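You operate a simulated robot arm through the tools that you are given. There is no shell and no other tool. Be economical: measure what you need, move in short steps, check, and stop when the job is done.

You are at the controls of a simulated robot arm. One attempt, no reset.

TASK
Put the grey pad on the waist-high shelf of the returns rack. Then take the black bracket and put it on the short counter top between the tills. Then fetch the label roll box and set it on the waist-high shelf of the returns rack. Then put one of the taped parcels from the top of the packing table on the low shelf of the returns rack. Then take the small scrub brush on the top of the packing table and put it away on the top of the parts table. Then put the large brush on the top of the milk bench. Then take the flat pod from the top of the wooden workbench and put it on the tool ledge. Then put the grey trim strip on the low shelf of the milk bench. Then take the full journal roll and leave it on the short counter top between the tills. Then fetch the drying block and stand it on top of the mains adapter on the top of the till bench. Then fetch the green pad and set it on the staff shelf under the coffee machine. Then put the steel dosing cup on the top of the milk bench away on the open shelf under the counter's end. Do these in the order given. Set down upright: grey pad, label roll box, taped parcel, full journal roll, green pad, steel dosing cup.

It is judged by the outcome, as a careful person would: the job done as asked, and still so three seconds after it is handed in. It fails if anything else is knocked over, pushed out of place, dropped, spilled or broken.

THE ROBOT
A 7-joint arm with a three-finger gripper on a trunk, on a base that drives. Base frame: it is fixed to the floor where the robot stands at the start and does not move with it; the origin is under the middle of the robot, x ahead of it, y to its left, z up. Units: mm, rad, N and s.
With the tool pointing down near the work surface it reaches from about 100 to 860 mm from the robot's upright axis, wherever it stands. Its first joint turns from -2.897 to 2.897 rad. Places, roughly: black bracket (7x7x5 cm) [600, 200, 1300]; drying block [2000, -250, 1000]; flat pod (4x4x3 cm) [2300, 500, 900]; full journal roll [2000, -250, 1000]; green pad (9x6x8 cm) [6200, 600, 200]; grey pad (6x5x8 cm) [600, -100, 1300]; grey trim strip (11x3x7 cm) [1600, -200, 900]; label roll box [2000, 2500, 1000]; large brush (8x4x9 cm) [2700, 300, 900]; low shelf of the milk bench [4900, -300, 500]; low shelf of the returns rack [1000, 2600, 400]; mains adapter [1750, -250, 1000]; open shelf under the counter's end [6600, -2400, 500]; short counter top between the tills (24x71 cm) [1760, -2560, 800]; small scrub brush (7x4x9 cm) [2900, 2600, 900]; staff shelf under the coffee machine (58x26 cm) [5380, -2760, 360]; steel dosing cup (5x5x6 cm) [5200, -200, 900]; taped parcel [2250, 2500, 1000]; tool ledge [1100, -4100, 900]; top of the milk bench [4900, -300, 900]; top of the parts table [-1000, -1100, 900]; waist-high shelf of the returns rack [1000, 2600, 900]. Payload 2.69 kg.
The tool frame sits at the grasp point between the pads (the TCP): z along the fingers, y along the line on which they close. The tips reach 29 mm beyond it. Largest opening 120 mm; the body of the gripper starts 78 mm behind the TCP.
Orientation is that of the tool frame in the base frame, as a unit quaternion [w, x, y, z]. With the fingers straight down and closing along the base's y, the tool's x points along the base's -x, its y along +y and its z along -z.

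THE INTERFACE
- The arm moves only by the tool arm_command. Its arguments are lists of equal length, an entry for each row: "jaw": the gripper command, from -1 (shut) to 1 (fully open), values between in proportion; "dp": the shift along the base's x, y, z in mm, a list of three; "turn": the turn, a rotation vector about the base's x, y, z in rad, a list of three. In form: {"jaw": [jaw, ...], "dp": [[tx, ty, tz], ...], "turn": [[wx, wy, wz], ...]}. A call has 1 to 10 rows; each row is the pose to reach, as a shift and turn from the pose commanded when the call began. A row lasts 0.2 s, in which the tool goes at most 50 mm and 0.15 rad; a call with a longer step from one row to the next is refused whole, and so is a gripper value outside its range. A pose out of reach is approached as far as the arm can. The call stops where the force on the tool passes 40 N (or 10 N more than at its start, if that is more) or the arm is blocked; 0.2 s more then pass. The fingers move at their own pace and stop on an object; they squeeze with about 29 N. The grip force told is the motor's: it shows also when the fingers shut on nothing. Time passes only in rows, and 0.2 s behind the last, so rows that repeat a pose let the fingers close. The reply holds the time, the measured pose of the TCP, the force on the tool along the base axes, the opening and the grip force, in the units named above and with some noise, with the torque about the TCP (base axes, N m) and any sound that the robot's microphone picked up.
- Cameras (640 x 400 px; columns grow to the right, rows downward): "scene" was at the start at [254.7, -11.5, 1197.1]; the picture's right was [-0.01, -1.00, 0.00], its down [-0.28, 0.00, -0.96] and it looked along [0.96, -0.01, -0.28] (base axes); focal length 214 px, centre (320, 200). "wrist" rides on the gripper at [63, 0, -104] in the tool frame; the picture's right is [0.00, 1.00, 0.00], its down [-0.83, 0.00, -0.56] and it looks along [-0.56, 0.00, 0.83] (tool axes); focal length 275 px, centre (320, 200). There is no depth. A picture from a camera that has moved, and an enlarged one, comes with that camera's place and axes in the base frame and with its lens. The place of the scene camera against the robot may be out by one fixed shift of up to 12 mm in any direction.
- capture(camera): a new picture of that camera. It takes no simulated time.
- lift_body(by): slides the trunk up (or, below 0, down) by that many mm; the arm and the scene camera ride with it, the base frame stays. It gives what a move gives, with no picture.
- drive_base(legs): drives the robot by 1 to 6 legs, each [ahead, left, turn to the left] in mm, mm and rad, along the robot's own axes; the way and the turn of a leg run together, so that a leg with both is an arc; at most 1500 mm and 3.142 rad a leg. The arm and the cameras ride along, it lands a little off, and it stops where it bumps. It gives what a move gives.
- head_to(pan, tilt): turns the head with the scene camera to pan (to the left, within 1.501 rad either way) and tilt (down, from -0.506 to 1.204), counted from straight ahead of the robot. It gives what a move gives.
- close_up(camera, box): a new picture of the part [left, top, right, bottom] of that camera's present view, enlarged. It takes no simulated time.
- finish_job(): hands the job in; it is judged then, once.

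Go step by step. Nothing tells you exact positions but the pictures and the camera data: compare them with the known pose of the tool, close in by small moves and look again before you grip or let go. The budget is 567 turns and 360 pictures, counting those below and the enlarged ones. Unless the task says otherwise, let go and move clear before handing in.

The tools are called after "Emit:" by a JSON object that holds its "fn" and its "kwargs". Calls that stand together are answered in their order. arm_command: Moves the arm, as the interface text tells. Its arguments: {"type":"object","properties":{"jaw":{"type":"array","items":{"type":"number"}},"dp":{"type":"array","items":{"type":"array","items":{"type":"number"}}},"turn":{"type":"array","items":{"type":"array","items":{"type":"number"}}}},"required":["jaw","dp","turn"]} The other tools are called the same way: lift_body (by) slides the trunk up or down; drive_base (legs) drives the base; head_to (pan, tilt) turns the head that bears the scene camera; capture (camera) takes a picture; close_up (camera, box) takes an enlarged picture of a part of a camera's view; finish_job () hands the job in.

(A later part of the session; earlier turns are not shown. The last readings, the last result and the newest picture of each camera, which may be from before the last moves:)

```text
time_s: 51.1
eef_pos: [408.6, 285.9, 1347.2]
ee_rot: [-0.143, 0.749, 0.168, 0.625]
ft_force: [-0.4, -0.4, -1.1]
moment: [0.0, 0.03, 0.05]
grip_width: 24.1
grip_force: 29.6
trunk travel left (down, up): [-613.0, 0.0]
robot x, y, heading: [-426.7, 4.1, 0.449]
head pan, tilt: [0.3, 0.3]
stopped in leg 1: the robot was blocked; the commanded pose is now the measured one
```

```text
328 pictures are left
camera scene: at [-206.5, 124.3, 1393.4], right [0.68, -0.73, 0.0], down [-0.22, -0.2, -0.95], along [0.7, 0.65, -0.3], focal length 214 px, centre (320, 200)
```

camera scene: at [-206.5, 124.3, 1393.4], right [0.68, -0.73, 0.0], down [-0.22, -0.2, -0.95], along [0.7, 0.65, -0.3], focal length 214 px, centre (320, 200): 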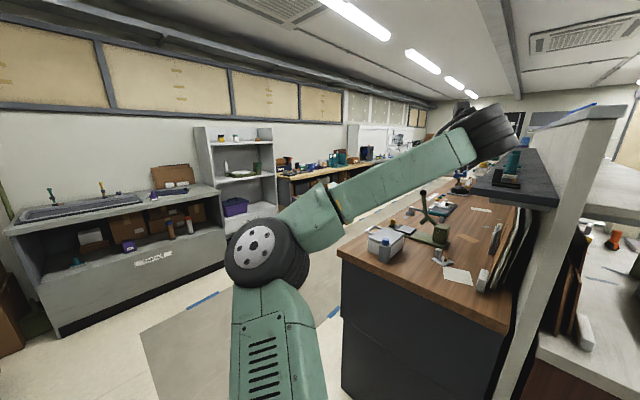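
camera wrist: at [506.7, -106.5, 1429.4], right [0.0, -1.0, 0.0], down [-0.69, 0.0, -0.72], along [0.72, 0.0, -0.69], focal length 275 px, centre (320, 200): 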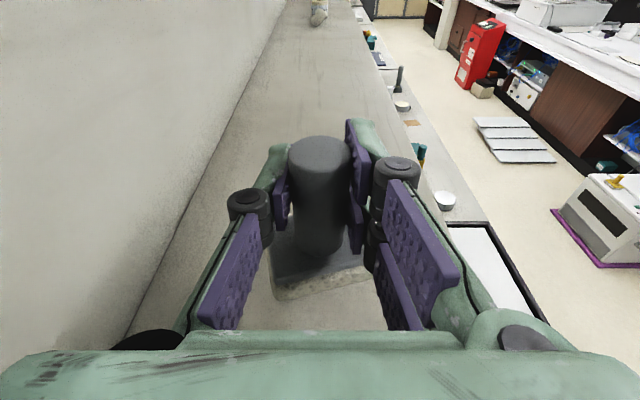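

Emit:
{"fn": "head_to", "kwargs": {"pan": 1.5, "tilt": 0.9}}

Emit:
{"fn": "capture", "kwargs": {"camera": "scene"}}

Emit:
{"fn": "head_to", "kwargs": {"pan": -1.5, "tilt": 0.9}}

Emit:
{"fn": "capture", "kwargs": {"camera": "scene"}}

```text
time_s: 52.5
eef_pos: [407.8, 285.5, 1348.2]
ee_rot: [-0.144, 0.748, 0.169, 0.625]
ft_force: [0.0, -0.4, -0.3]
moment: [-0.01, -0.02, 0.0]
grip_width: 24.3
grip_force: 29.0
trunk travel left (down, up): [-613.0, 0.0]
robot x, y, heading: [-419.2, 4.0, 0.449]
head pan, tilt: [1.499, 0.901]
```

```text
327 pictures are left
camera scene: at [-302.5, 131.0, 1341.1], right [0.93, 0.37, 0.0], down [0.29, -0.73, -0.62], along [-0.23, 0.58, -0.78], focal length 214 px, centre (320, 200)
```

scene: 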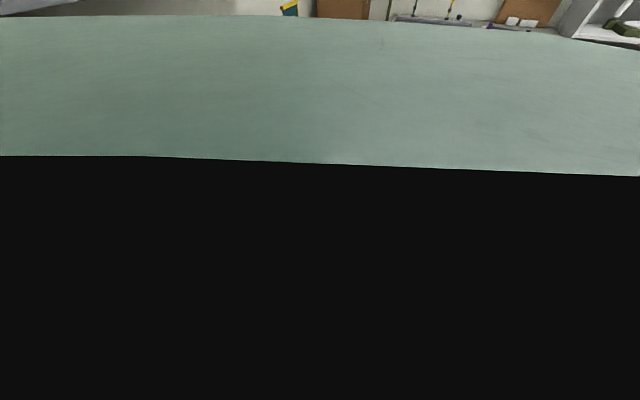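

```text
time_s: 55.1
eef_pos: [407.0, 287.1, 1347.7]
ee_rot: [-0.143, 0.749, 0.169, 0.625]
ft_force: [-0.1, 0.2, -0.7]
moment: [0.02, 0.04, 0.01]
grip_width: 24.5
grip_force: 28.8
trunk travel left (down, up): [-613.0, 0.0]
robot x, y, heading: [-423.5, 3.7, 0.446]
head pan, tilt: [-1.499, 0.901]
```

```text
326 pictures are left
camera scene: at [-237.1, -4.7, 1340.9], right [-0.87, -0.5, 0.0], down [-0.39, 0.68, -0.62], along [0.31, -0.54, -0.78], focal length 214 px, centre (320, 200)
```

scene: 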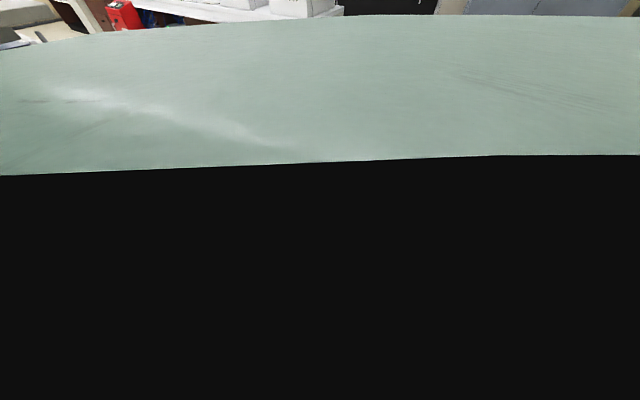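

Emit:
{"fn": "head_to", "kwargs": {"pan": -1.5, "tilt": 0.3}}

Emit:
{"fn": "capture", "kwargs": {"camera": "scene"}}

Emit:
{"fn": "head_to", "kwargs": {"pan": 1.5, "tilt": 0.3}}

Emit:
{"fn": "capture", "kwargs": {"camera": "scene"}}

```text
time_s: 56.1
eef_pos: [408.3, 285.4, 1347.4]
ee_rot: [-0.144, 0.749, 0.169, 0.625]
ft_force: [-0.2, -0.2, -1.0]
moment: [-0.01, -0.02, -0.01]
grip_width: 24.2
grip_force: 28.8
trunk travel left (down, up): [-613.0, 0.0]
robot x, y, heading: [-420.8, 3.4, 0.445]
head pan, tilt: [-1.499, 0.3]
```

```text
325 pictures are left
camera scene: at [-228.1, -20.2, 1393.1], right [-0.87, -0.5, 0.0], down [-0.15, 0.26, -0.95], along [0.47, -0.83, -0.3], focal length 214 px, centre (320, 200)
```

scene: 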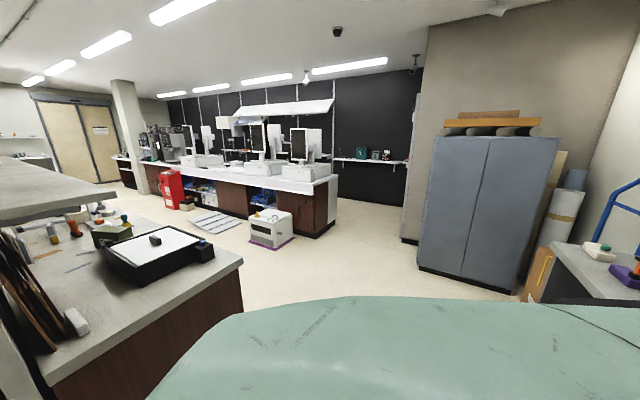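

```text
time_s: 58.7
eef_pos: [407.9, 285.6, 1348.0]
ee_rot: [-0.144, 0.748, 0.169, 0.625]
ft_force: [-0.6, -0.7, -0.6]
moment: [0.02, -0.05, 0.03]
grip_width: 24.2
grip_force: 29.0
trunk travel left (down, up): [-613.0, 0.0]
robot x, y, heading: [-422.0, 5.8, 0.45]
head pan, tilt: [1.499, 0.3]
```

```text
324 pictures are left
camera scene: at [-309.0, 147.6, 1393.3], right [0.93, 0.37, 0.0], down [0.11, -0.27, -0.96], along [-0.35, 0.89, -0.29], focal length 214 px, centre (320, 200)
```

scene: 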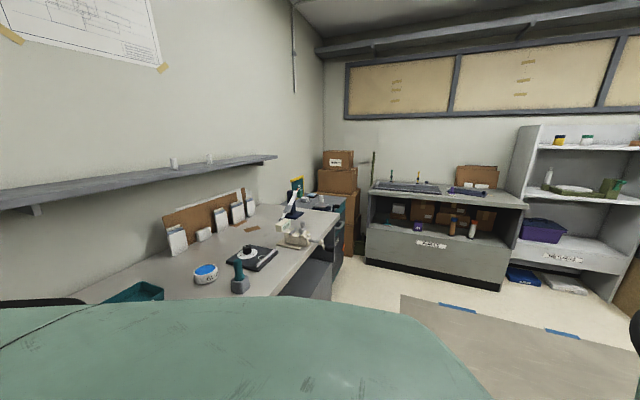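

Behind me is a desk. I'll retract the arm somewhat, go forward a bit, then turn left.

Emit:
{"fn": "arm_command", "kwargs": {"jaw": [-1, -1, -1, -1, -1, -1], "dp": [[-32, -15, 0], [-63, -30, 0], [-95, -46, 0], [-126, -60, 0], [-160, -76, 0], [-190, -92, 0]], "turn": [[0, 0, 0], [0, 0, 0], [0, 0, 0], [0, 0, 0], [0, 0, 0], [0, 0, 0]]}}

Emit:
{"fn": "drive_base", "kwargs": {"legs": [[150, 0, 0], [0, 0, 0.6], [300, 300, 0]]}}

Emit:
{"fn": "head_to", "kwargs": {"pan": 0, "tilt": 0.4}}

Emit:
{"fn": "capture", "kwargs": {"camera": "scene"}}

```text
time_s: 60.1
eef_pos: [216.2, 194.7, 1347.6]
ee_rot: [-0.144, 0.749, 0.169, 0.624]
ft_force: [-0.4, 0.2, -1.6]
moment: [0.04, 0.0, 0.02]
grip_width: 24.3
grip_force: 29.0
trunk travel left (down, up): [-613.0, 0.0]
robot x, y, heading: [-421.5, 0.6, 0.451]
head pan, tilt: [1.499, 0.3]
```

```text
time_s: 65.7
eef_pos: [22.9, 997.6, 1347.8]
ee_rot: [-0.322, 0.665, 0.382, 0.555]
ft_force: [0.2, -0.1, -1.3]
moment: [0.01, -0.01, -0.01]
grip_width: 24.3
grip_force: 29.1
trunk travel left (down, up): [-613.0, 0.0]
robot x, y, heading: [-394.6, 476.4, 1.045]
head pan, tilt: [1.499, 0.3]
```

```text
time_s: 67.3
eef_pos: [23.3, 997.2, 1348.8]
ee_rot: [-0.322, 0.664, 0.382, 0.556]
ft_force: [0.2, -0.1, -0.4]
moment: [0.0, 0.02, -0.02]
grip_width: 24.5
grip_force: 28.9
trunk travel left (down, up): [-613.0, 0.0]
robot x, y, heading: [-395.0, 480.5, 1.044]
head pan, tilt: [0.0, 0.4]
```

```text
323 pictures are left
camera scene: at [-265.6, 684.8, 1384.3], right [0.87, -0.5, 0.0], down [-0.19, -0.34, -0.92], along [0.46, 0.8, -0.39], focal length 214 px, centre (320, 200)
```

scene: 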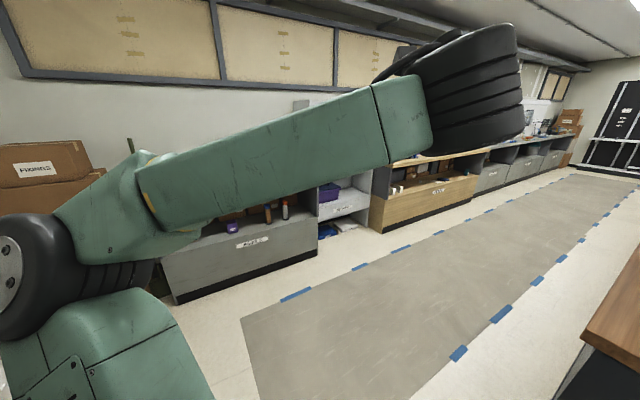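

The aisle is clear. I'll align to face +y, then move in front of the rack.

Emit:
{"fn": "drive_base", "kwargs": {"legs": [[0, 0, 0.526], [650, 0, 0], [0, -1380, 0]]}}

Emit:
{"fn": "capture", "kwargs": {"camera": "scene"}}

Emit:
{"fn": "capture", "kwargs": {"camera": "wrist"}}

```text
time_s: 71.6
eef_pos: [-315.0, 1584.2, 1361.4]
ee_rot: [-0.468, 0.531, 0.544, 0.451]
ft_force: [-1.3, -2.9, -1.1]
moment: [0.05, 0.0, -0.14]
grip_width: 24.4
grip_force: 29.5
trunk travel left (down, up): [-613.0, 0.0]
robot x, y, heading: [-401.4, 941.8, 1.603]
head pan, tilt: [0.0, 0.4]
stopped in leg 2: the robot was blocked; the commanded pose is now the measured one
```

```text
322 pictures are left
camera scene: at [-401.5, 1162.6, 1388.2], right [1.0, 0.03, 0.0], down [0.01, -0.37, -0.93], along [-0.03, 0.93, -0.37], focal length 214 px, centre (320, 200)
```

scene: 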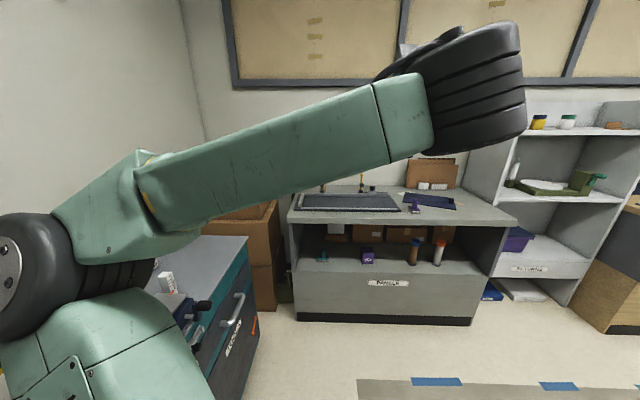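

```text
321 pictures are left
camera wrist: at [-312.7, 1489.7, 1440.0], right [1.0, 0.03, 0.0], down [0.02, -0.68, -0.74], along [-0.02, 0.73, -0.68], focal length 275 px, centre (320, 200)
```

wrist: 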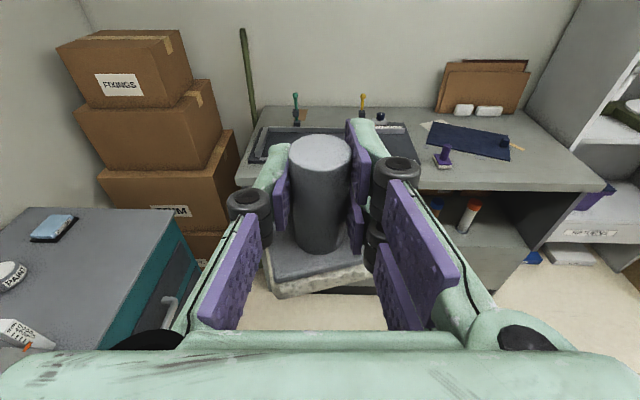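

The elbow likely touched the tool cabinet at left. I'll back off, then strafe right.

Emit:
{"fn": "drive_base", "kwargs": {"legs": [[-80, 0, 0]]}}

Emit:
{"fn": "capture", "kwargs": {"camera": "scene"}}

```text
time_s: 72.2
eef_pos: [-318.4, 1586.6, 1355.5]
ee_rot: [-0.466, 0.532, 0.547, 0.448]
ft_force: [0.8, -0.1, -0.5]
moment: [-0.01, 0.01, -0.01]
grip_width: 24.3
grip_force: 28.9
trunk travel left (down, up): [-613.0, 0.0]
robot x, y, heading: [-402.5, 938.8, 1.612]
head pan, tilt: [0.0, 0.4]
stopped in leg 1: the robot was blocked; the commanded pose is now the measured one
```

```text
320 pictures are left
camera scene: at [-402.7, 1166.5, 1386.3], right [1.0, 0.04, 0.0], down [0.01, -0.38, -0.92], along [-0.04, 0.92, -0.38], focal length 214 px, centre (320, 200)
```

scene: 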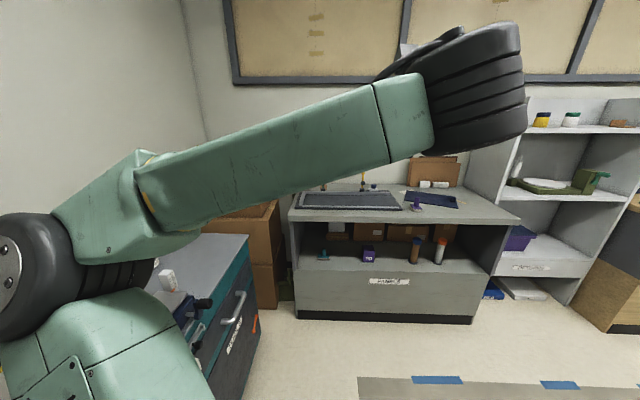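

Emit:
{"fn": "drive_base", "kwargs": {"legs": [[0, -200, 0]]}}

```text
time_s: 74.4
eef_pos: [-118.0, 1606.5, 1350.6]
ee_rot: [-0.464, 0.533, 0.548, 0.447]
ft_force: [0.5, -0.2, -0.2]
moment: [-0.03, 0.0, -0.01]
grip_width: 24.6
grip_force: 29.1
trunk travel left (down, up): [-613.0, 0.0]
robot x, y, heading: [-202.8, 946.3, 1.605]
head pan, tilt: [0.0, 0.4]
```

Emit:
{"fn": "head_to", "kwargs": {"pan": 0.9, "tilt": 0.4}}

Emit:
{"fn": "capture", "kwargs": {"camera": "scene"}}

```text
time_s: 75.6
eef_pos: [-119.3, 1606.8, 1350.4]
ee_rot: [-0.464, 0.533, 0.548, 0.447]
ft_force: [0.4, 0.6, -0.5]
moment: [-0.01, 0.03, 0.02]
grip_width: 24.6
grip_force: 28.3
trunk travel left (down, up): [-613.0, 0.0]
robot x, y, heading: [-198.1, 947.5, 1.605]
head pan, tilt: [0.901, 0.4]
```

```text
319 pictures are left
camera scene: at [-275.2, 1147.6, 1384.3], right [0.59, 0.81, 0.0], down [0.31, -0.23, -0.92], along [-0.74, 0.55, -0.39], focal length 214 px, centre (320, 200)
```

scene: 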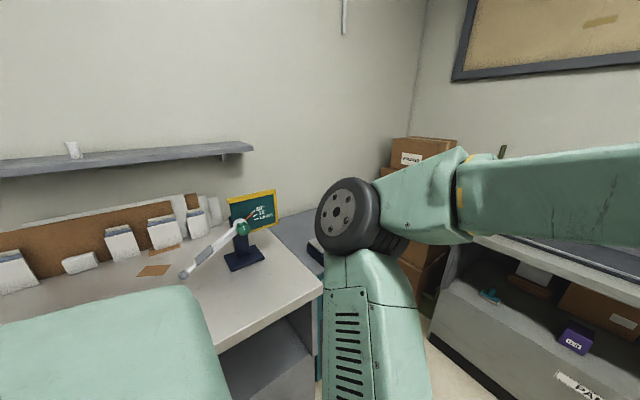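

Nothing seems disturbed. Moving on to the rack.

Emit:
{"fn": "drive_base", "kwargs": {"legs": [[220, 0, -0.035], [0, -1180, 0]]}}

Emit:
{"fn": "head_to", "kwargs": {"pan": 0, "tilt": 0.4}}

Emit:
{"fn": "capture", "kwargs": {"camera": "scene"}}

Emit:
{"fn": "capture", "kwargs": {"camera": "wrist"}}

```text
time_s: 86.2
eef_pos: [1073.4, 1822.1, 1350.9]
ee_rot: [-0.454, 0.545, 0.536, 0.458]
ft_force: [-1.2, 0.0, -0.5]
moment: [0.01, 0.0, -0.06]
grip_width: 24.2
grip_force: 28.8
trunk travel left (down, up): [-613.0, 0.0]
robot x, y, heading: [960.5, 1168.6, 1.563]
head pan, tilt: [0.901, 0.4]
```

```text
time_s: 87.4
eef_pos: [1072.9, 1822.3, 1351.8]
ee_rot: [-0.454, 0.546, 0.536, 0.457]
ft_force: [-0.3, 1.0, -0.9]
moment: [-0.02, 0.0, 0.02]
grip_width: 24.4
grip_force: 29.2
trunk travel left (down, up): [-613.0, 0.0]
robot x, y, heading: [960.9, 1167.1, 1.562]
head pan, tilt: [0.0, 0.4]
```

```text
318 pictures are left
camera scene: at [969.0, 1405.7, 1384.3], right [1.0, -0.01, 0.0], down [0.0, -0.39, -0.92], along [0.01, 0.92, -0.39], focal length 214 px, centre (320, 200)
```

scene: 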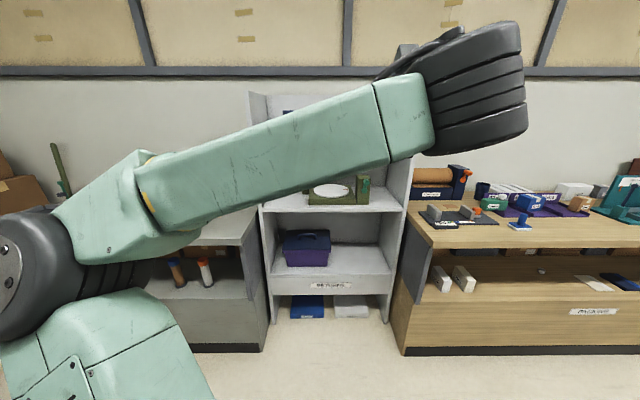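

```text
317 pictures are left
camera wrist: at [1071.4, 1729.1, 1431.0], right [1.0, -0.01, 0.0], down [-0.01, -0.69, -0.72], along [0.01, 0.72, -0.69], focal length 275 px, centre (320, 200)
```

wrist: 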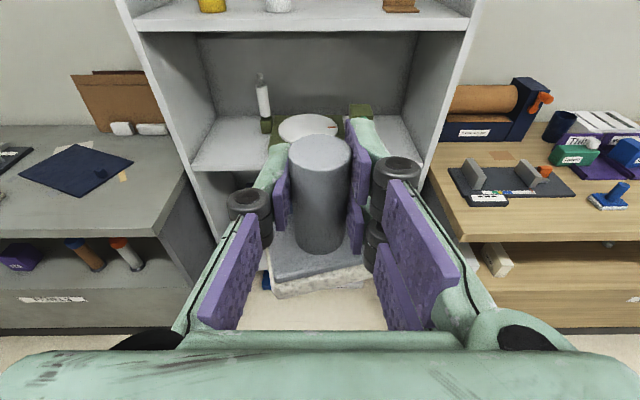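

The rack is in front: waist shelf at z≈904, top shelf ~1280. I'll lower the trunk to look into the waist shelf.

Emit:
{"fn": "lift_body", "kwargs": {"by": -310}}

Emit:
{"fn": "capture", "kwargs": {"camera": "wrist"}}

Emit:
{"fn": "capture", "kwargs": {"camera": "scene"}}

```text
time_s: 90.5
eef_pos: [1072.8, 1822.0, 1041.6]
ee_rot: [-0.454, 0.545, 0.536, 0.458]
ft_force: [0.0, -0.3, -2.0]
moment: [0.01, 0.03, -0.05]
grip_width: 24.6
grip_force: 28.8
trunk travel left (down, up): [-303.0, 310.0]
robot x, y, heading: [961.5, 1166.5, 1.56]
head pan, tilt: [0.0, 0.4]
```

```text
316 pictures are left
camera wrist: at [1071.4, 1729.0, 1121.1], right [1.0, -0.01, 0.0], down [-0.01, -0.69, -0.72], along [0.01, 0.72, -0.69], focal length 275 px, centre (320, 200)
```

wrist: 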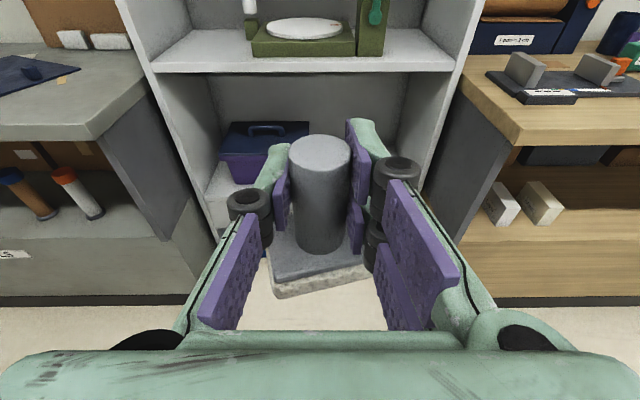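

```text
315 pictures are left
camera scene: at [969.1, 1405.7, 1074.3], right [1.0, -0.01, 0.0], down [0.0, -0.39, -0.92], along [0.01, 0.92, -0.39], focal length 214 px, centre (320, 200)
```

scene: 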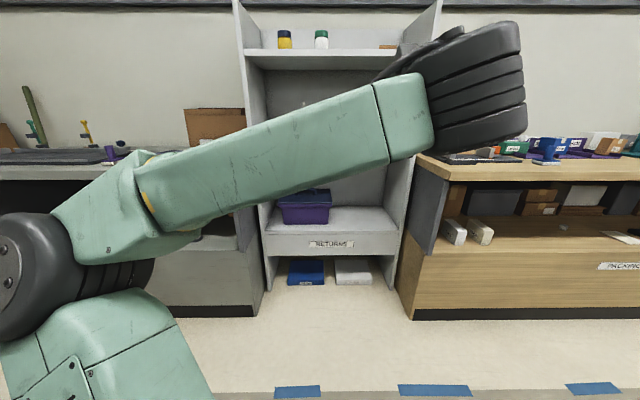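

Shelf surface ≈889, front edge y≈2422, x 665–1405, with a tray in the middle. I'll place the pad at the right side (x≈1325, y≈2480). Approach in steps.

Emit:
{"fn": "drive_base", "kwargs": {"legs": [[0, -252, 0.008], [440, 0, 0]]}}

Emit:
{"fn": "capture", "kwargs": {"camera": "wrist"}}

Emit:
{"fn": "capture", "kwargs": {"camera": "scene"}}

```text
time_s: 95.3
eef_pos: [1307.4, 2261.4, 1041.7]
ee_rot: [-0.459, 0.54, 0.541, 0.453]
ft_force: [-0.8, -0.3, -1.3]
moment: [0.01, 0.01, -0.02]
grip_width: 24.5
grip_force: 28.8
trunk travel left (down, up): [-303.0, 310.0]
robot x, y, heading: [1208.7, 1606.7, 1.58]
head pan, tilt: [0.0, 0.4]
```

```text
314 pictures are left
camera wrist: at [1308.0, 2169.3, 1121.1], right [1.0, 0.01, 0.0], down [0.0, -0.69, -0.72], along [0.0, 0.72, -0.69], focal length 275 px, centre (320, 200)
```

wrist: 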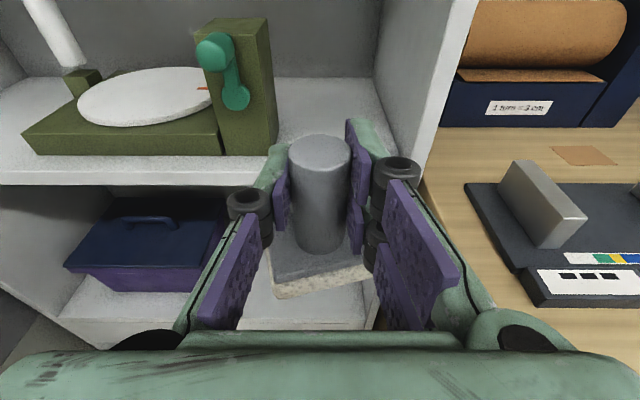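

```text
313 pictures are left
camera scene: at [1211.6, 1843.9, 1074.3], right [1.0, 0.01, 0.0], down [0.0, -0.39, -0.92], along [-0.01, 0.92, -0.39], focal length 214 px, centre (320, 200)
```

scene: 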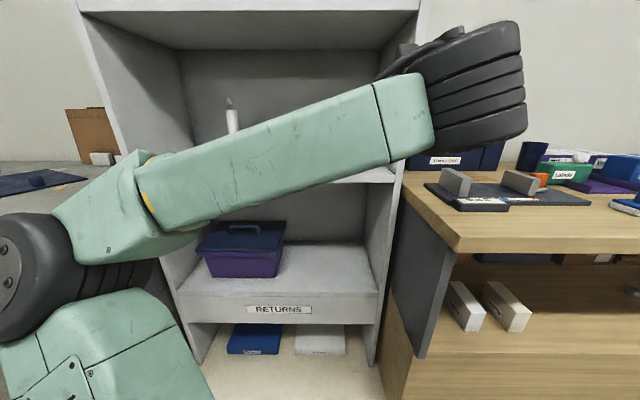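

I'll shift right 28 mm and drive further in, then look for the exact shelf height.

Emit:
{"fn": "drive_base", "kwargs": {"legs": [[0, -27, -0.01], [222, 0, 0]]}}

Emit:
{"fn": "capture", "kwargs": {"camera": "wrist"}}

Emit:
{"fn": "capture", "kwargs": {"camera": "scene"}}

```text
time_s: 97.5
eef_pos: [1340.7, 2481.9, 1040.4]
ee_rot: [-0.455, 0.544, 0.538, 0.456]
ft_force: [0.2, 0.0, 0.0]
moment: [-0.03, 0.03, -0.01]
grip_width: 24.4
grip_force: 29.1
trunk travel left (down, up): [-303.0, 310.0]
robot x, y, heading: [1234.6, 1824.4, 1.573]
head pan, tilt: [0.0, 0.4]
```

```text
312 pictures are left
camera wrist: at [1339.9, 2388.2, 1121.1], right [1.0, 0.0, 0.0], down [0.0, -0.69, -0.72], along [0.0, 0.72, -0.69], focal length 275 px, centre (320, 200)
```

wrist: 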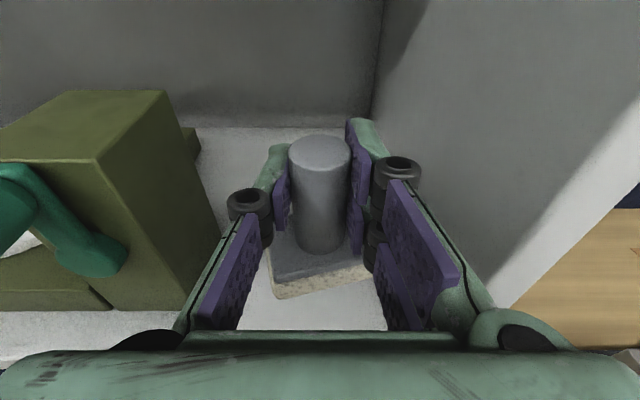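

```text
311 pictures are left
camera scene: at [1240.6, 2063.8, 1074.3], right [1.0, 0.0, 0.0], down [0.0, -0.39, -0.92], along [0.0, 0.92, -0.39], focal length 214 px, centre (320, 200)
```

scene: 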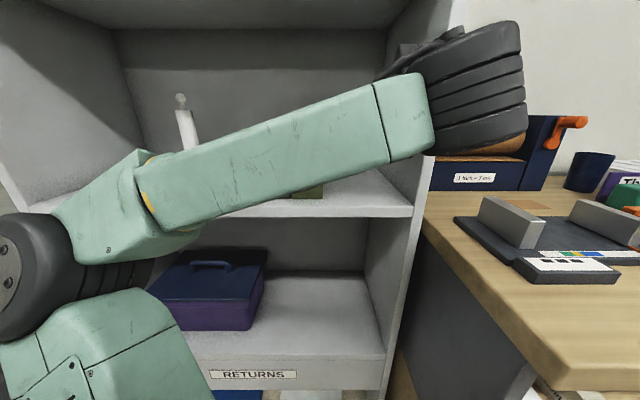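

I'll go 40 mm deeper, then lower gently until contact.

Emit:
{"fn": "drive_base", "kwargs": {"legs": [[38, 0, 0]]}}

Emit:
{"fn": "arm_command", "kwargs": {"jaw": [-1, -1, -1, -1], "dp": [[0, 0, -25], [0, 0, -50], [0, 0, -70], [0, 0, -75]], "turn": [[0, 0, 0], [0, 0, 0], [0, 0, 0], [0, 0, 0]]}}

Emit:
{"fn": "capture", "kwargs": {"camera": "wrist"}}

Emit:
{"fn": "capture", "kwargs": {"camera": "scene"}}

```text
time_s: 98.4
eef_pos: [1339.7, 2518.6, 1040.9]
ee_rot: [-0.457, 0.542, 0.539, 0.455]
ft_force: [-0.2, -0.2, -1.0]
moment: [-0.04, 0.0, 0.02]
grip_width: 24.7
grip_force: 29.6
trunk travel left (down, up): [-303.0, 310.0]
robot x, y, heading: [1236.9, 1860.3, 1.573]
head pan, tilt: [0.0, 0.4]
```

```text
time_s: 99.4
eef_pos: [1340.7, 2519.3, 966.3]
ee_rot: [-0.456, 0.543, 0.539, 0.455]
ft_force: [0.0, -0.6, -0.4]
moment: [-0.01, 0.01, -0.01]
grip_width: 24.4
grip_force: 28.7
trunk travel left (down, up): [-303.0, 310.0]
robot x, y, heading: [1230.7, 1863.4, 1.57]
head pan, tilt: [0.0, 0.4]
```

```text
310 pictures are left
camera wrist: at [1340.2, 2426.5, 1045.7], right [1.0, 0.0, 0.0], down [0.0, -0.69, -0.72], along [0.0, 0.72, -0.69], focal length 275 px, centre (320, 200)
```

wrist: 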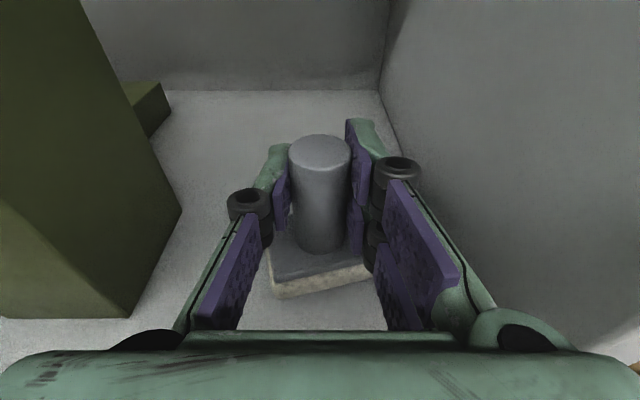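

```text
309 pictures are left
camera scene: at [1240.6, 2101.4, 1074.3], right [1.0, 0.0, 0.0], down [0.0, -0.39, -0.92], along [0.0, 0.92, -0.39], focal length 214 px, centre (320, 200)
```

scene: 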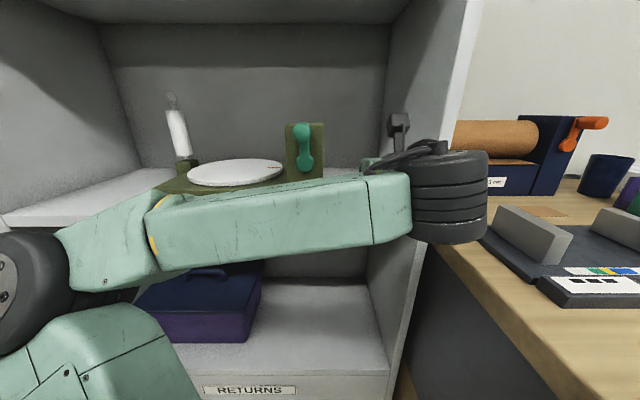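

Lowering gently to contact.

Emit:
{"fn": "arm_command", "kwargs": {"jaw": [-1, -1, -1, -1, -1, -1], "dp": [[0, 0, -4], [0, 0, -8], [0, 0, -12], [0, 0, -16], [0, 0, -20], [0, 0, -24]], "turn": [[0, 0, 0], [0, 0, 0], [0, 0, 0], [0, 0, 0], [0, 0, 0], [0, 0, 0]]}}

```text
time_s: 100.8
eef_pos: [1339.5, 2517.8, 947.6]
ee_rot: [-0.457, 0.541, 0.536, 0.46]
ft_force: [2.9, 7.1, 37.8]
moment: [0.31, -0.42, -0.12]
grip_width: 24.7
grip_force: 29.0
trunk travel left (down, up): [-303.0, 310.0]
robot x, y, heading: [1238.5, 1868.2, 1.57]
head pan, tilt: [0.0, 0.4]
```

Contact: shelf at ~893. Ease off and release, then retreat straight back.

Emit:
{"fn": "arm_command", "kwargs": {"jaw": [-1, -1, 0, 0, 0, 0], "dp": [[0, 0, 2], [0, 0, 3], [0, 0, 3], [0, 0, 3], [0, 0, 3], [0, 0, 3]], "turn": [[0, 0, 0], [0, 0, 0], [0, 0, 0], [0, 0, 0], [0, 0, 0], [0, 0, 0]]}}

Emit:
{"fn": "arm_command", "kwargs": {"jaw": [0, 0, 0, 0], "dp": [[0, -25, 3], [0, -60, 6], [0, -100, 10], [0, -140, 20]], "turn": [[0, 0, 0], [0, 0, 0], [0, 0, 0], [0, 0, 0]]}}

Emit:
{"fn": "capture", "kwargs": {"camera": "wrist"}}

```text
time_s: 102.2
eef_pos: [1338.6, 2518.7, 946.2]
ee_rot: [-0.458, 0.541, 0.539, 0.456]
ft_force: [-4.8, 5.8, 23.8]
moment: [0.6, -0.46, 0.18]
grip_width: 59.3
grip_force: 0.1
trunk travel left (down, up): [-303.0, 310.0]
robot x, y, heading: [1234.8, 1861.5, 1.573]
head pan, tilt: [0.0, 0.4]
```

```text
time_s: 103.2
eef_pos: [1342.0, 2376.6, 964.5]
ee_rot: [-0.456, 0.544, 0.539, 0.454]
ft_force: [-0.3, 0.6, 0.4]
moment: [0.01, -0.03, 0.02]
grip_width: 60.0
grip_force: 0.1
trunk travel left (down, up): [-303.0, 310.0]
robot x, y, heading: [1236.4, 1862.9, 1.57]
head pan, tilt: [0.0, 0.4]
```

```text
308 pictures are left
camera wrist: at [1340.9, 2283.9, 1044.6], right [1.0, 0.0, 0.0], down [0.0, -0.69, -0.72], along [0.0, 0.72, -0.69], focal length 275 px, centre (320, 200)
```

wrist: 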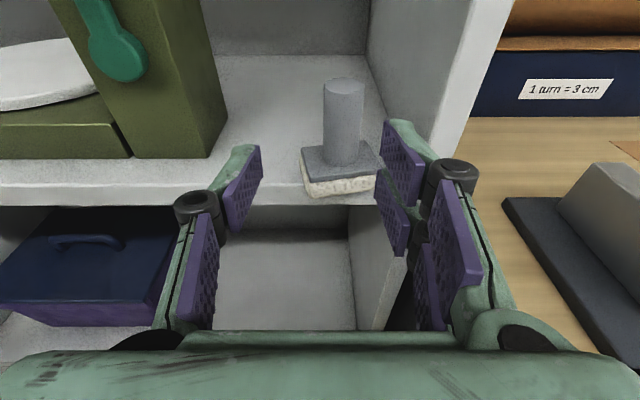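

The pad looks close to the shelf's front edge; checking closely.

Emit:
{"fn": "close_up", "kwargs": {"camera": "wrist", "box": [240, 60, 440, 220]}}

```text
2.50 times, centred on (340, 140) of wrist
camera zoom: at [1340.9, 2283.9, 1044.6], right [1.0, 0.0, 0.0], down [0.0, -0.69, -0.72], along [0.0, 0.72, -0.69], focal length 688 px, centre (270, 350)
```

zoom: 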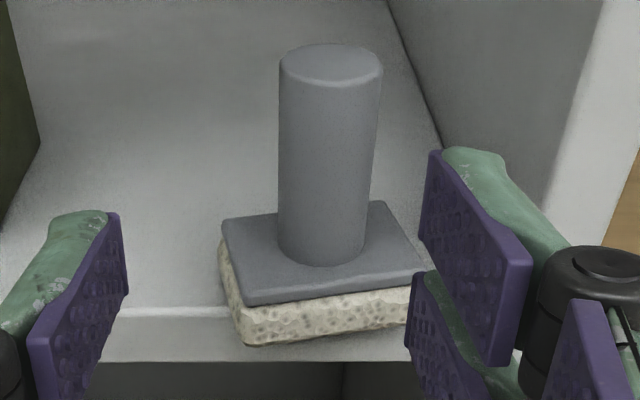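

The pad overhangs the edge by ~17 mm (it was dragged on retreat). I'll re-grip the cylinder slightly higher and set it deeper.

Emit:
{"fn": "arm_command", "kwargs": {"jaw": [0.25, 0.25, 0.25, 0.25, 0.25], "dp": [[17, 0, 0], [17, 35, 0], [17, 70, -3], [17, 95, -5], [17, 113, -5]], "turn": [[0, 0, 0], [0, 0, 0], [0, 0, 0], [0, 0, 0], [0, 0, 0]]}}

Emit:
{"fn": "capture", "kwargs": {"camera": "wrist"}}

```text
time_s: 104.4
eef_pos: [1358.1, 2491.7, 960.8]
ee_rot: [-0.456, 0.543, 0.538, 0.455]
ft_force: [-0.2, -0.5, -0.2]
moment: [0.02, 0.0, 0.01]
grip_width: 75.0
grip_force: 0.0
trunk travel left (down, up): [-303.0, 310.0]
robot x, y, heading: [1234.9, 1862.6, 1.571]
head pan, tilt: [0.0, 0.4]
```

```text
306 pictures are left
camera wrist: at [1358.2, 2399.5, 1041.2], right [1.0, 0.0, 0.0], down [0.0, -0.69, -0.72], along [0.0, 0.72, -0.69], focal length 275 px, centre (320, 200)
```

wrist: 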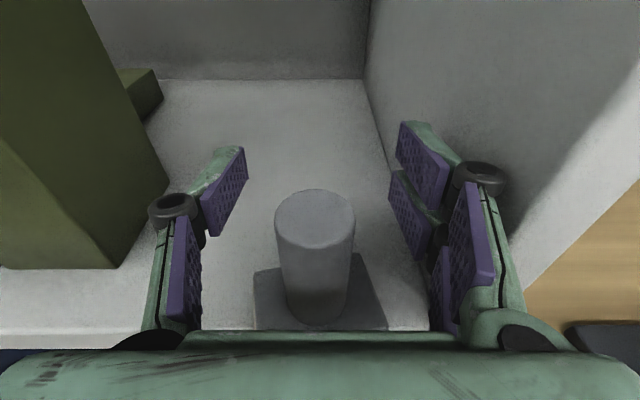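

The cylinder is nearer than I figured (y≈2468). Shift back 22 mm and close.

Emit:
{"fn": "arm_command", "kwargs": {"jaw": [0.25, -1, -1, -1, -1, -1], "dp": [[-1, -22, 0], [-1, -22, 0], [-1, -22, 0], [-1, -22, 0], [-1, -22, 0], [-1, -22, 0]], "turn": [[0, 0, 0], [0, 0, 0], [0, 0, 0], [0, 0, 0], [0, 0, 0], [0, 0, 0]]}}

Emit:
{"fn": "arm_command", "kwargs": {"jaw": [-1, -1, -1, -1, -1], "dp": [[0, 0, 15], [-10, 30, 20], [-20, 60, 20], [-20, 80, 20], [-20, 80, 15]], "turn": [[0, 0, 0], [0, 0, 0], [0, 0, 0], [0, 0, 0], [0, 0, 0]]}}

Emit:
{"fn": "capture", "kwargs": {"camera": "wrist"}}

```text
time_s: 105.8
eef_pos: [1357.2, 2470.5, 960.2]
ee_rot: [-0.456, 0.543, 0.539, 0.454]
ft_force: [0.8, 0.0, -0.2]
moment: [0.01, -0.02, -0.02]
grip_width: 24.1
grip_force: 29.0
trunk travel left (down, up): [-303.0, 310.0]
robot x, y, heading: [1234.0, 1860.9, 1.573]
head pan, tilt: [0.0, 0.4]
```

```text
time_s: 107.0
eef_pos: [1337.7, 2548.6, 975.0]
ee_rot: [-0.456, 0.543, 0.539, 0.454]
ft_force: [-0.4, -0.1, -1.6]
moment: [0.01, 0.01, 0.0]
grip_width: 23.8
grip_force: 28.8
trunk travel left (down, up): [-303.0, 310.0]
robot x, y, heading: [1235.2, 1863.2, 1.568]
head pan, tilt: [0.0, 0.4]
```

```text
305 pictures are left
camera wrist: at [1337.1, 2455.9, 1055.5], right [1.0, 0.0, 0.0], down [0.0, -0.69, -0.72], along [0.0, 0.72, -0.69], focal length 275 px, centre (320, 200)
```

wrist: 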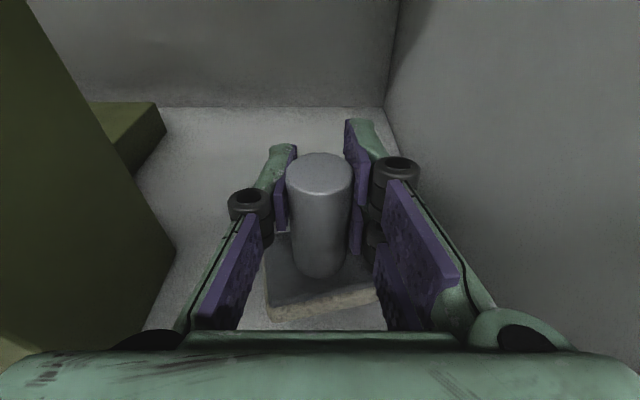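

Now lowering onto the shelf, deeper in.

Emit:
{"fn": "arm_command", "kwargs": {"jaw": [-1, -1, -1, -1, -1], "dp": [[0, 0, -5], [0, 0, -9], [0, 0, -12], [0, 0, -14], [0, 0, -15]], "turn": [[0, 0, 0], [0, 0, 0], [0, 0, 0], [0, 0, 0], [0, 0, 0]]}}

Emit:
{"fn": "arm_command", "kwargs": {"jaw": [0, 0, 0, 0, 0], "dp": [[0, 0, 0], [0, 0, 0], [0, 0, 0], [0, 0, 1], [0, 0, 2]], "turn": [[0, 0, 0], [0, 0, 0], [0, 0, 0], [0, 0, 0], [0, 0, 0]]}}

Emit:
{"fn": "arm_command", "kwargs": {"jaw": [0, 0, 0, 0, 0], "dp": [[0, -25, 2], [0, -60, 4], [0, -100, 10], [0, -140, 20], [0, -180, 30]], "turn": [[0, 0, 0], [0, 0, 0], [0, 0, 0], [0, 0, 0], [0, 0, 0]]}}

Emit:
{"fn": "capture", "kwargs": {"camera": "wrist"}}

```text
time_s: 108.2
eef_pos: [1336.3, 2549.1, 961.9]
ee_rot: [-0.456, 0.543, 0.538, 0.456]
ft_force: [0.0, -0.6, 4.1]
moment: [-0.2, -0.19, -0.03]
grip_width: 23.6
grip_force: 29.2
trunk travel left (down, up): [-303.0, 310.0]
robot x, y, heading: [1237.1, 1863.4, 1.57]
head pan, tilt: [0.0, 0.4]
```

```text
time_s: 109.4
eef_pos: [1336.5, 2549.0, 961.1]
ee_rot: [-0.456, 0.543, 0.539, 0.455]
ft_force: [0.1, 0.4, -0.5]
moment: [0.01, 0.0, -0.01]
grip_width: 59.9
grip_force: 0.1
trunk travel left (down, up): [-303.0, 310.0]
robot x, y, heading: [1232.0, 1863.3, 1.573]
head pan, tilt: [0.0, 0.4]
```

```text
time_s: 110.6
eef_pos: [1336.7, 2369.5, 991.7]
ee_rot: [-0.457, 0.543, 0.538, 0.455]
ft_force: [0.2, -0.4, 0.6]
moment: [0.0, 0.01, -0.01]
grip_width: 60.1
grip_force: 0.1
trunk travel left (down, up): [-303.0, 310.0]
robot x, y, heading: [1236.5, 1863.3, 1.573]
head pan, tilt: [0.0, 0.4]
```

```text
304 pictures are left
camera wrist: at [1336.9, 2277.1, 1072.5], right [1.0, 0.0, 0.0], down [0.0, -0.69, -0.72], along [0.0, 0.72, -0.69], focal length 275 px, centre (320, 200)
```

wrist: 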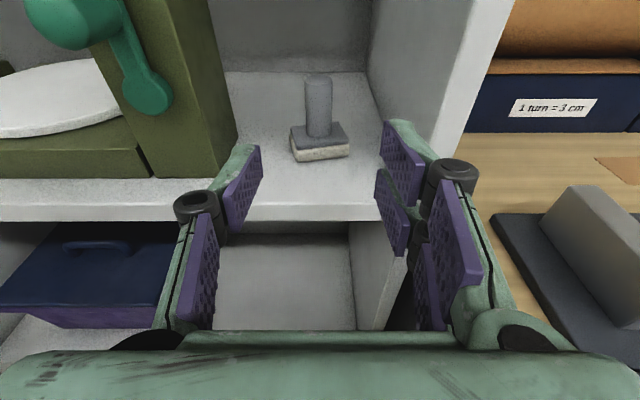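

The pad is placed upright. Next: the black bracket. I'll retreat, raise the trunk, and drive around to the shelf end.

Emit:
{"fn": "drive_base", "kwargs": {"legs": [[-680, 0, 0], [0, 1440, 0], [0, 0, -0.8], [0, 0, -0.77]]}}

Emit:
{"fn": "lift_body", "kwargs": {"by": 310}}

Emit:
{"fn": "capture", "kwargs": {"camera": "scene"}}

```text
time_s: 129.5
eef_pos: [305.7, 1072.8, 992.9]
ee_rot: [-0.009, 0.764, 0.007, 0.645]
ft_force: [-0.8, 0.8, 0.2]
moment: [0.03, 0.0, 0.02]
grip_width: 60.0
grip_force: 0.1
trunk travel left (down, up): [-303.0, 310.0]
robot x, y, heading: [-206.5, 1161.1, 0.026]
head pan, tilt: [0.0, 0.4]
```

```text
time_s: 132.6
eef_pos: [304.9, 1072.8, 1302.3]
ee_rot: [-0.009, 0.765, 0.007, 0.644]
ft_force: [-0.2, 0.5, 0.0]
moment: [0.01, -0.03, -0.01]
grip_width: 60.0
grip_force: 0.0
trunk travel left (down, up): [-613.0, 0.0]
robot x, y, heading: [-205.4, 1162.2, 0.024]
head pan, tilt: [0.0, 0.4]
```

```text
303 pictures are left
camera scene: at [50.0, 1156.8, 1384.2], right [0.03, -1.0, 0.0], down [-0.39, -0.01, -0.92], along [0.92, 0.02, -0.39], focal length 214 px, centre (320, 200)
```

scene: 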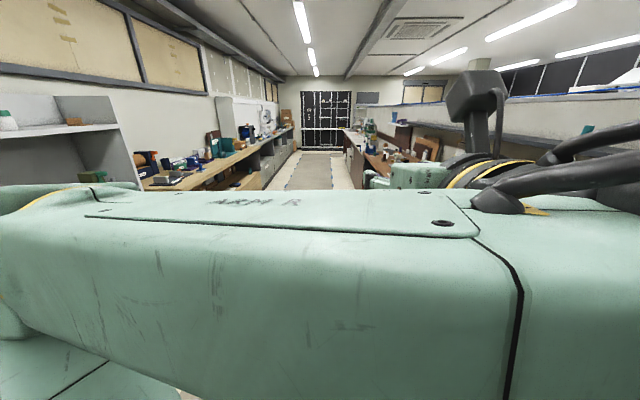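

Emit:
{"fn": "drive_base", "kwargs": {"legs": [[-60, 0, -0.024], [0, -905, 0]]}}

Emit:
{"fn": "arm_command", "kwargs": {"jaw": [1, 1, 1, 1], "dp": [[30, 0, 15], [60, 0, 30], [90, 0, 45], [110, 0, 50]], "turn": [[0, 0, 0], [0, 0, 0], [0, 0, 0], [0, 0, 0]]}}

Emit:
{"fn": "capture", "kwargs": {"camera": "wrist"}}

Emit:
{"fn": "capture", "kwargs": {"camera": "scene"}}

```text
time_s: 140.5
eef_pos: [249.0, 165.9, 1302.1]
ee_rot: [-0.002, 0.765, -0.001, 0.644]
ft_force: [-0.7, 0.1, -0.3]
moment: [-0.03, -0.01, 0.01]
grip_width: 60.0
grip_force: 0.1
trunk travel left (down, up): [-613.0, 0.0]
robot x, y, heading: [-257.1, 268.0, 0.01]
head pan, tilt: [0.0, 0.4]
```

```text
time_s: 141.5
eef_pos: [361.2, 167.1, 1351.4]
ee_rot: [-0.002, 0.765, -0.001, 0.643]
ft_force: [-0.2, 0.0, -0.1]
moment: [0.02, 0.01, 0.02]
grip_width: 120.0
grip_force: 0.0
trunk travel left (down, up): [-613.0, 0.0]
robot x, y, heading: [-254.9, 267.4, 0.007]
head pan, tilt: [0.0, 0.4]
```

```text
302 pictures are left
camera wrist: at [268.7, 166.0, 1432.4], right [0.0, -1.0, 0.0], down [-0.69, 0.0, -0.72], along [0.72, 0.0, -0.69], focal length 275 px, centre (320, 200)
```

wrist: 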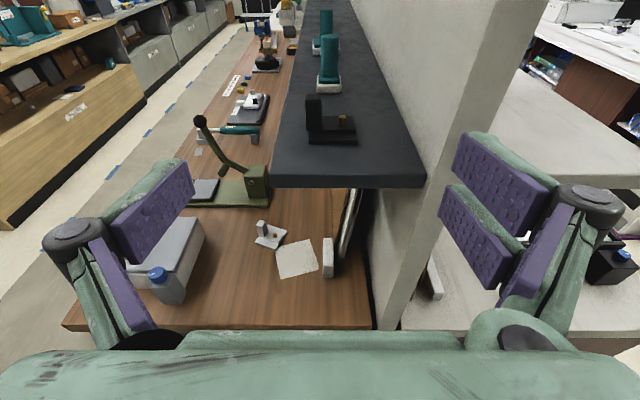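

```text
301 pictures are left
camera scene: at [-4.3, 256.5, 1384.2], right [0.01, -1.0, 0.0], down [-0.39, 0.0, -0.92], along [0.92, 0.01, -0.39], focal length 214 px, centre (320, 200)
```

scene: 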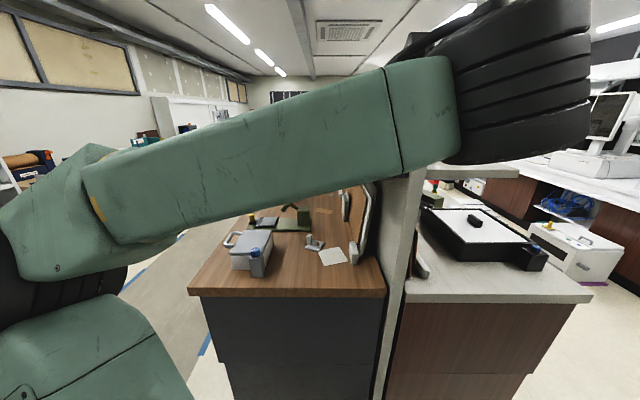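

Emit:
{"fn": "close_up", "kwargs": {"camera": "wrist", "box": [250, 0, 450, 200]}}

```text
2.00 times, centred on (350, 100) of wrist
camera zoom: at [268.7, 166.0, 1432.4], right [0.0, -1.0, 0.0], down [-0.69, 0.0, -0.72], along [0.72, 0.0, -0.69], focal length 551 px, centre (260, 400)
```

zoom: 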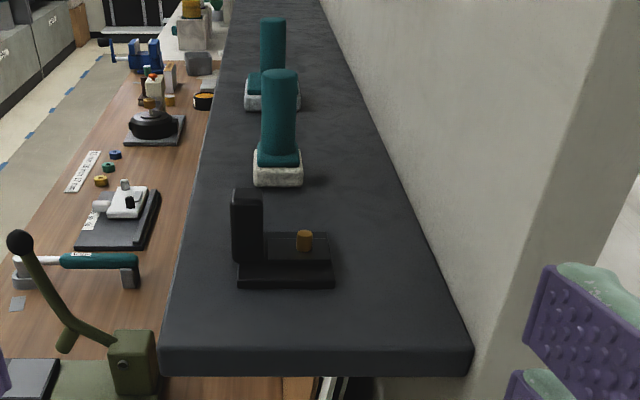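

The bracket is a base plate with an upright at left. I'll drive closer for a second view.

Emit:
{"fn": "drive_base", "kwargs": {"legs": [[100, 0, -0.005]]}}

Emit:
{"fn": "close_up", "kwargs": {"camera": "wrist", "box": [220, 40, 420, 240]}}

```text
time_s: 142.6
eef_pos: [458.0, 165.5, 1352.3]
ee_rot: [-0.002, 0.765, -0.002, 0.644]
ft_force: [0.9, -0.6, 0.5]
moment: [-0.01, -0.02, 0.03]
grip_width: 120.5
grip_force: 0.1
trunk travel left (down, up): [-613.0, 0.0]
robot x, y, heading: [-161.8, 268.7, 0.002]
head pan, tilt: [0.0, 0.4]
```

```text
2.00 times, centred on (320, 140) of wrist
camera zoom: at [365.9, 164.2, 1431.8], right [0.0, -1.0, 0.0], down [-0.69, 0.0, -0.72], along [0.72, 0.0, -0.69], focal length 551 px, centre (320, 320)
```

zoom: 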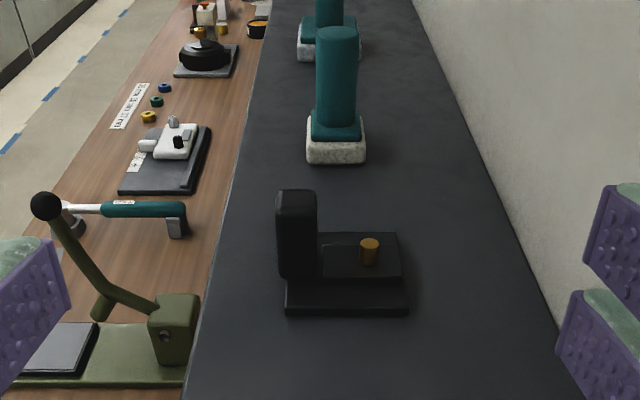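

Bracket: shelf z≈1241, upright post centre ≈(582,175), z 1260–1300. I'll narrow the jaws to 40 mm and come in at z≈1297.

Emit:
{"fn": "arm_command", "kwargs": {"jaw": [-0.33, -0.33, -0.33, -0.33, -0.33], "dp": [[0, 9, -20], [0, 9, -40], [20, 9, -55], [40, 9, -55], [60, 9, -55]], "turn": [[0, 0, 0], [0, 0, 0], [0, 0, 0], [0, 0, 0], [0, 0, 0]]}}

Emit:
{"fn": "capture", "kwargs": {"camera": "wrist"}}

```text
time_s: 143.8
eef_pos: [516.6, 174.8, 1296.2]
ee_rot: [-0.001, 0.765, -0.002, 0.644]
ft_force: [-0.4, -0.4, 0.4]
moment: [-0.02, -0.02, -0.02]
grip_width: 40.5
grip_force: 0.0
trunk travel left (down, up): [-613.0, 0.0]
robot x, y, heading: [-164.7, 267.0, 0.004]
head pan, tilt: [0.0, 0.4]
```

```text
298 pictures are left
camera wrist: at [424.5, 173.9, 1376.0], right [0.0, -1.0, 0.0], down [-0.69, 0.0, -0.72], along [0.72, 0.0, -0.69], focal length 275 px, centre (320, 200)
```

wrist: 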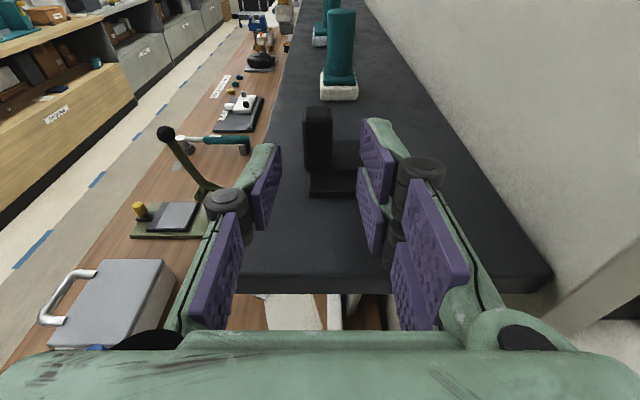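

Emit:
{"fn": "arm_command", "kwargs": {"jaw": [-0.33, -0.33, -0.33], "dp": [[25, 0, 0], [45, 0, 0], [64, 0, 0]], "turn": [[0, 0, 0], [0, 0, 0], [0, 0, 0]]}}

Emit:
{"fn": "capture", "kwargs": {"camera": "wrist"}}

```text
time_s: 144.6
eef_pos: [580.0, 173.8, 1296.7]
ee_rot: [-0.002, 0.765, -0.002, 0.644]
ft_force: [-0.3, 0.8, -0.1]
moment: [0.03, -0.05, -0.02]
grip_width: 40.1
grip_force: 0.1
trunk travel left (down, up): [-613.0, 0.0]
robot x, y, heading: [-163.7, 262.4, 0.004]
head pan, tilt: [0.0, 0.4]
```

```text
297 pictures are left
camera wrist: at [488.4, 172.4, 1376.5], right [0.0, -1.0, 0.0], down [-0.69, 0.0, -0.72], along [0.72, 0.0, -0.69], focal length 275 px, centre (320, 200)
```

wrist: 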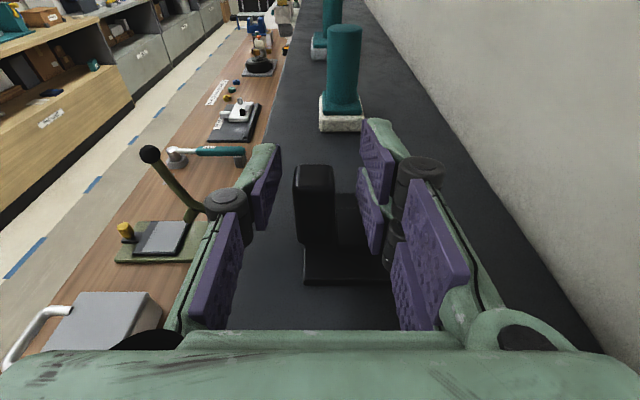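

Emit:
{"fn": "arm_command", "kwargs": {"jaw": [-0.33, -1, -1, -1, -1], "dp": [[5, 1, 0], [5, 1, 0], [5, 1, 0], [5, 1, 0], [5, 1, 0]], "turn": [[0, 0, 0], [0, 0, 0], [0, 0, 0], [0, 0, 0], [0, 0, 0]]}}

Emit:
{"fn": "arm_command", "kwargs": {"jaw": [-1, -1, -1], "dp": [[0, 0, 10], [0, 0, 30], [0, 0, 50]], "turn": [[0, 0, 0], [0, 0, 0], [0, 0, 0]]}}

Emit:
{"fn": "capture", "kwargs": {"camera": "wrist"}}

```text
time_s: 145.8
eef_pos: [584.4, 175.0, 1297.8]
ee_rot: [-0.002, 0.765, -0.002, 0.644]
ft_force: [0.5, -0.9, 3.3]
moment: [-0.23, -0.02, 0.07]
grip_width: 18.7
grip_force: 29.1
trunk travel left (down, up): [-613.0, 0.0]
robot x, y, heading: [-162.5, 264.0, 0.003]
head pan, tilt: [0.0, 0.4]
```

```text
time_s: 146.6
eef_pos: [586.0, 174.0, 1347.4]
ee_rot: [-0.002, 0.765, -0.002, 0.644]
ft_force: [-0.3, -0.6, -1.1]
moment: [0.03, -0.02, -0.01]
grip_width: 18.6
grip_force: 29.0
trunk travel left (down, up): [-613.0, 0.0]
robot x, y, heading: [-163.6, 268.8, 0.004]
head pan, tilt: [0.0, 0.4]
```

```text
296 pictures are left
camera wrist: at [493.9, 172.9, 1427.1], right [0.0, -1.0, 0.0], down [-0.69, 0.0, -0.72], along [0.72, 0.0, -0.69], focal length 275 px, centre (320, 200)
```

wrist: 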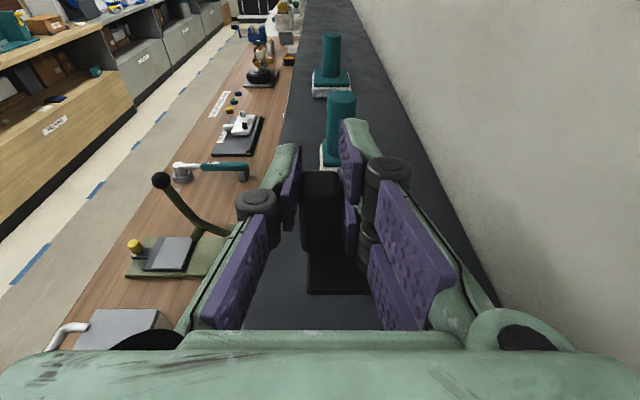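

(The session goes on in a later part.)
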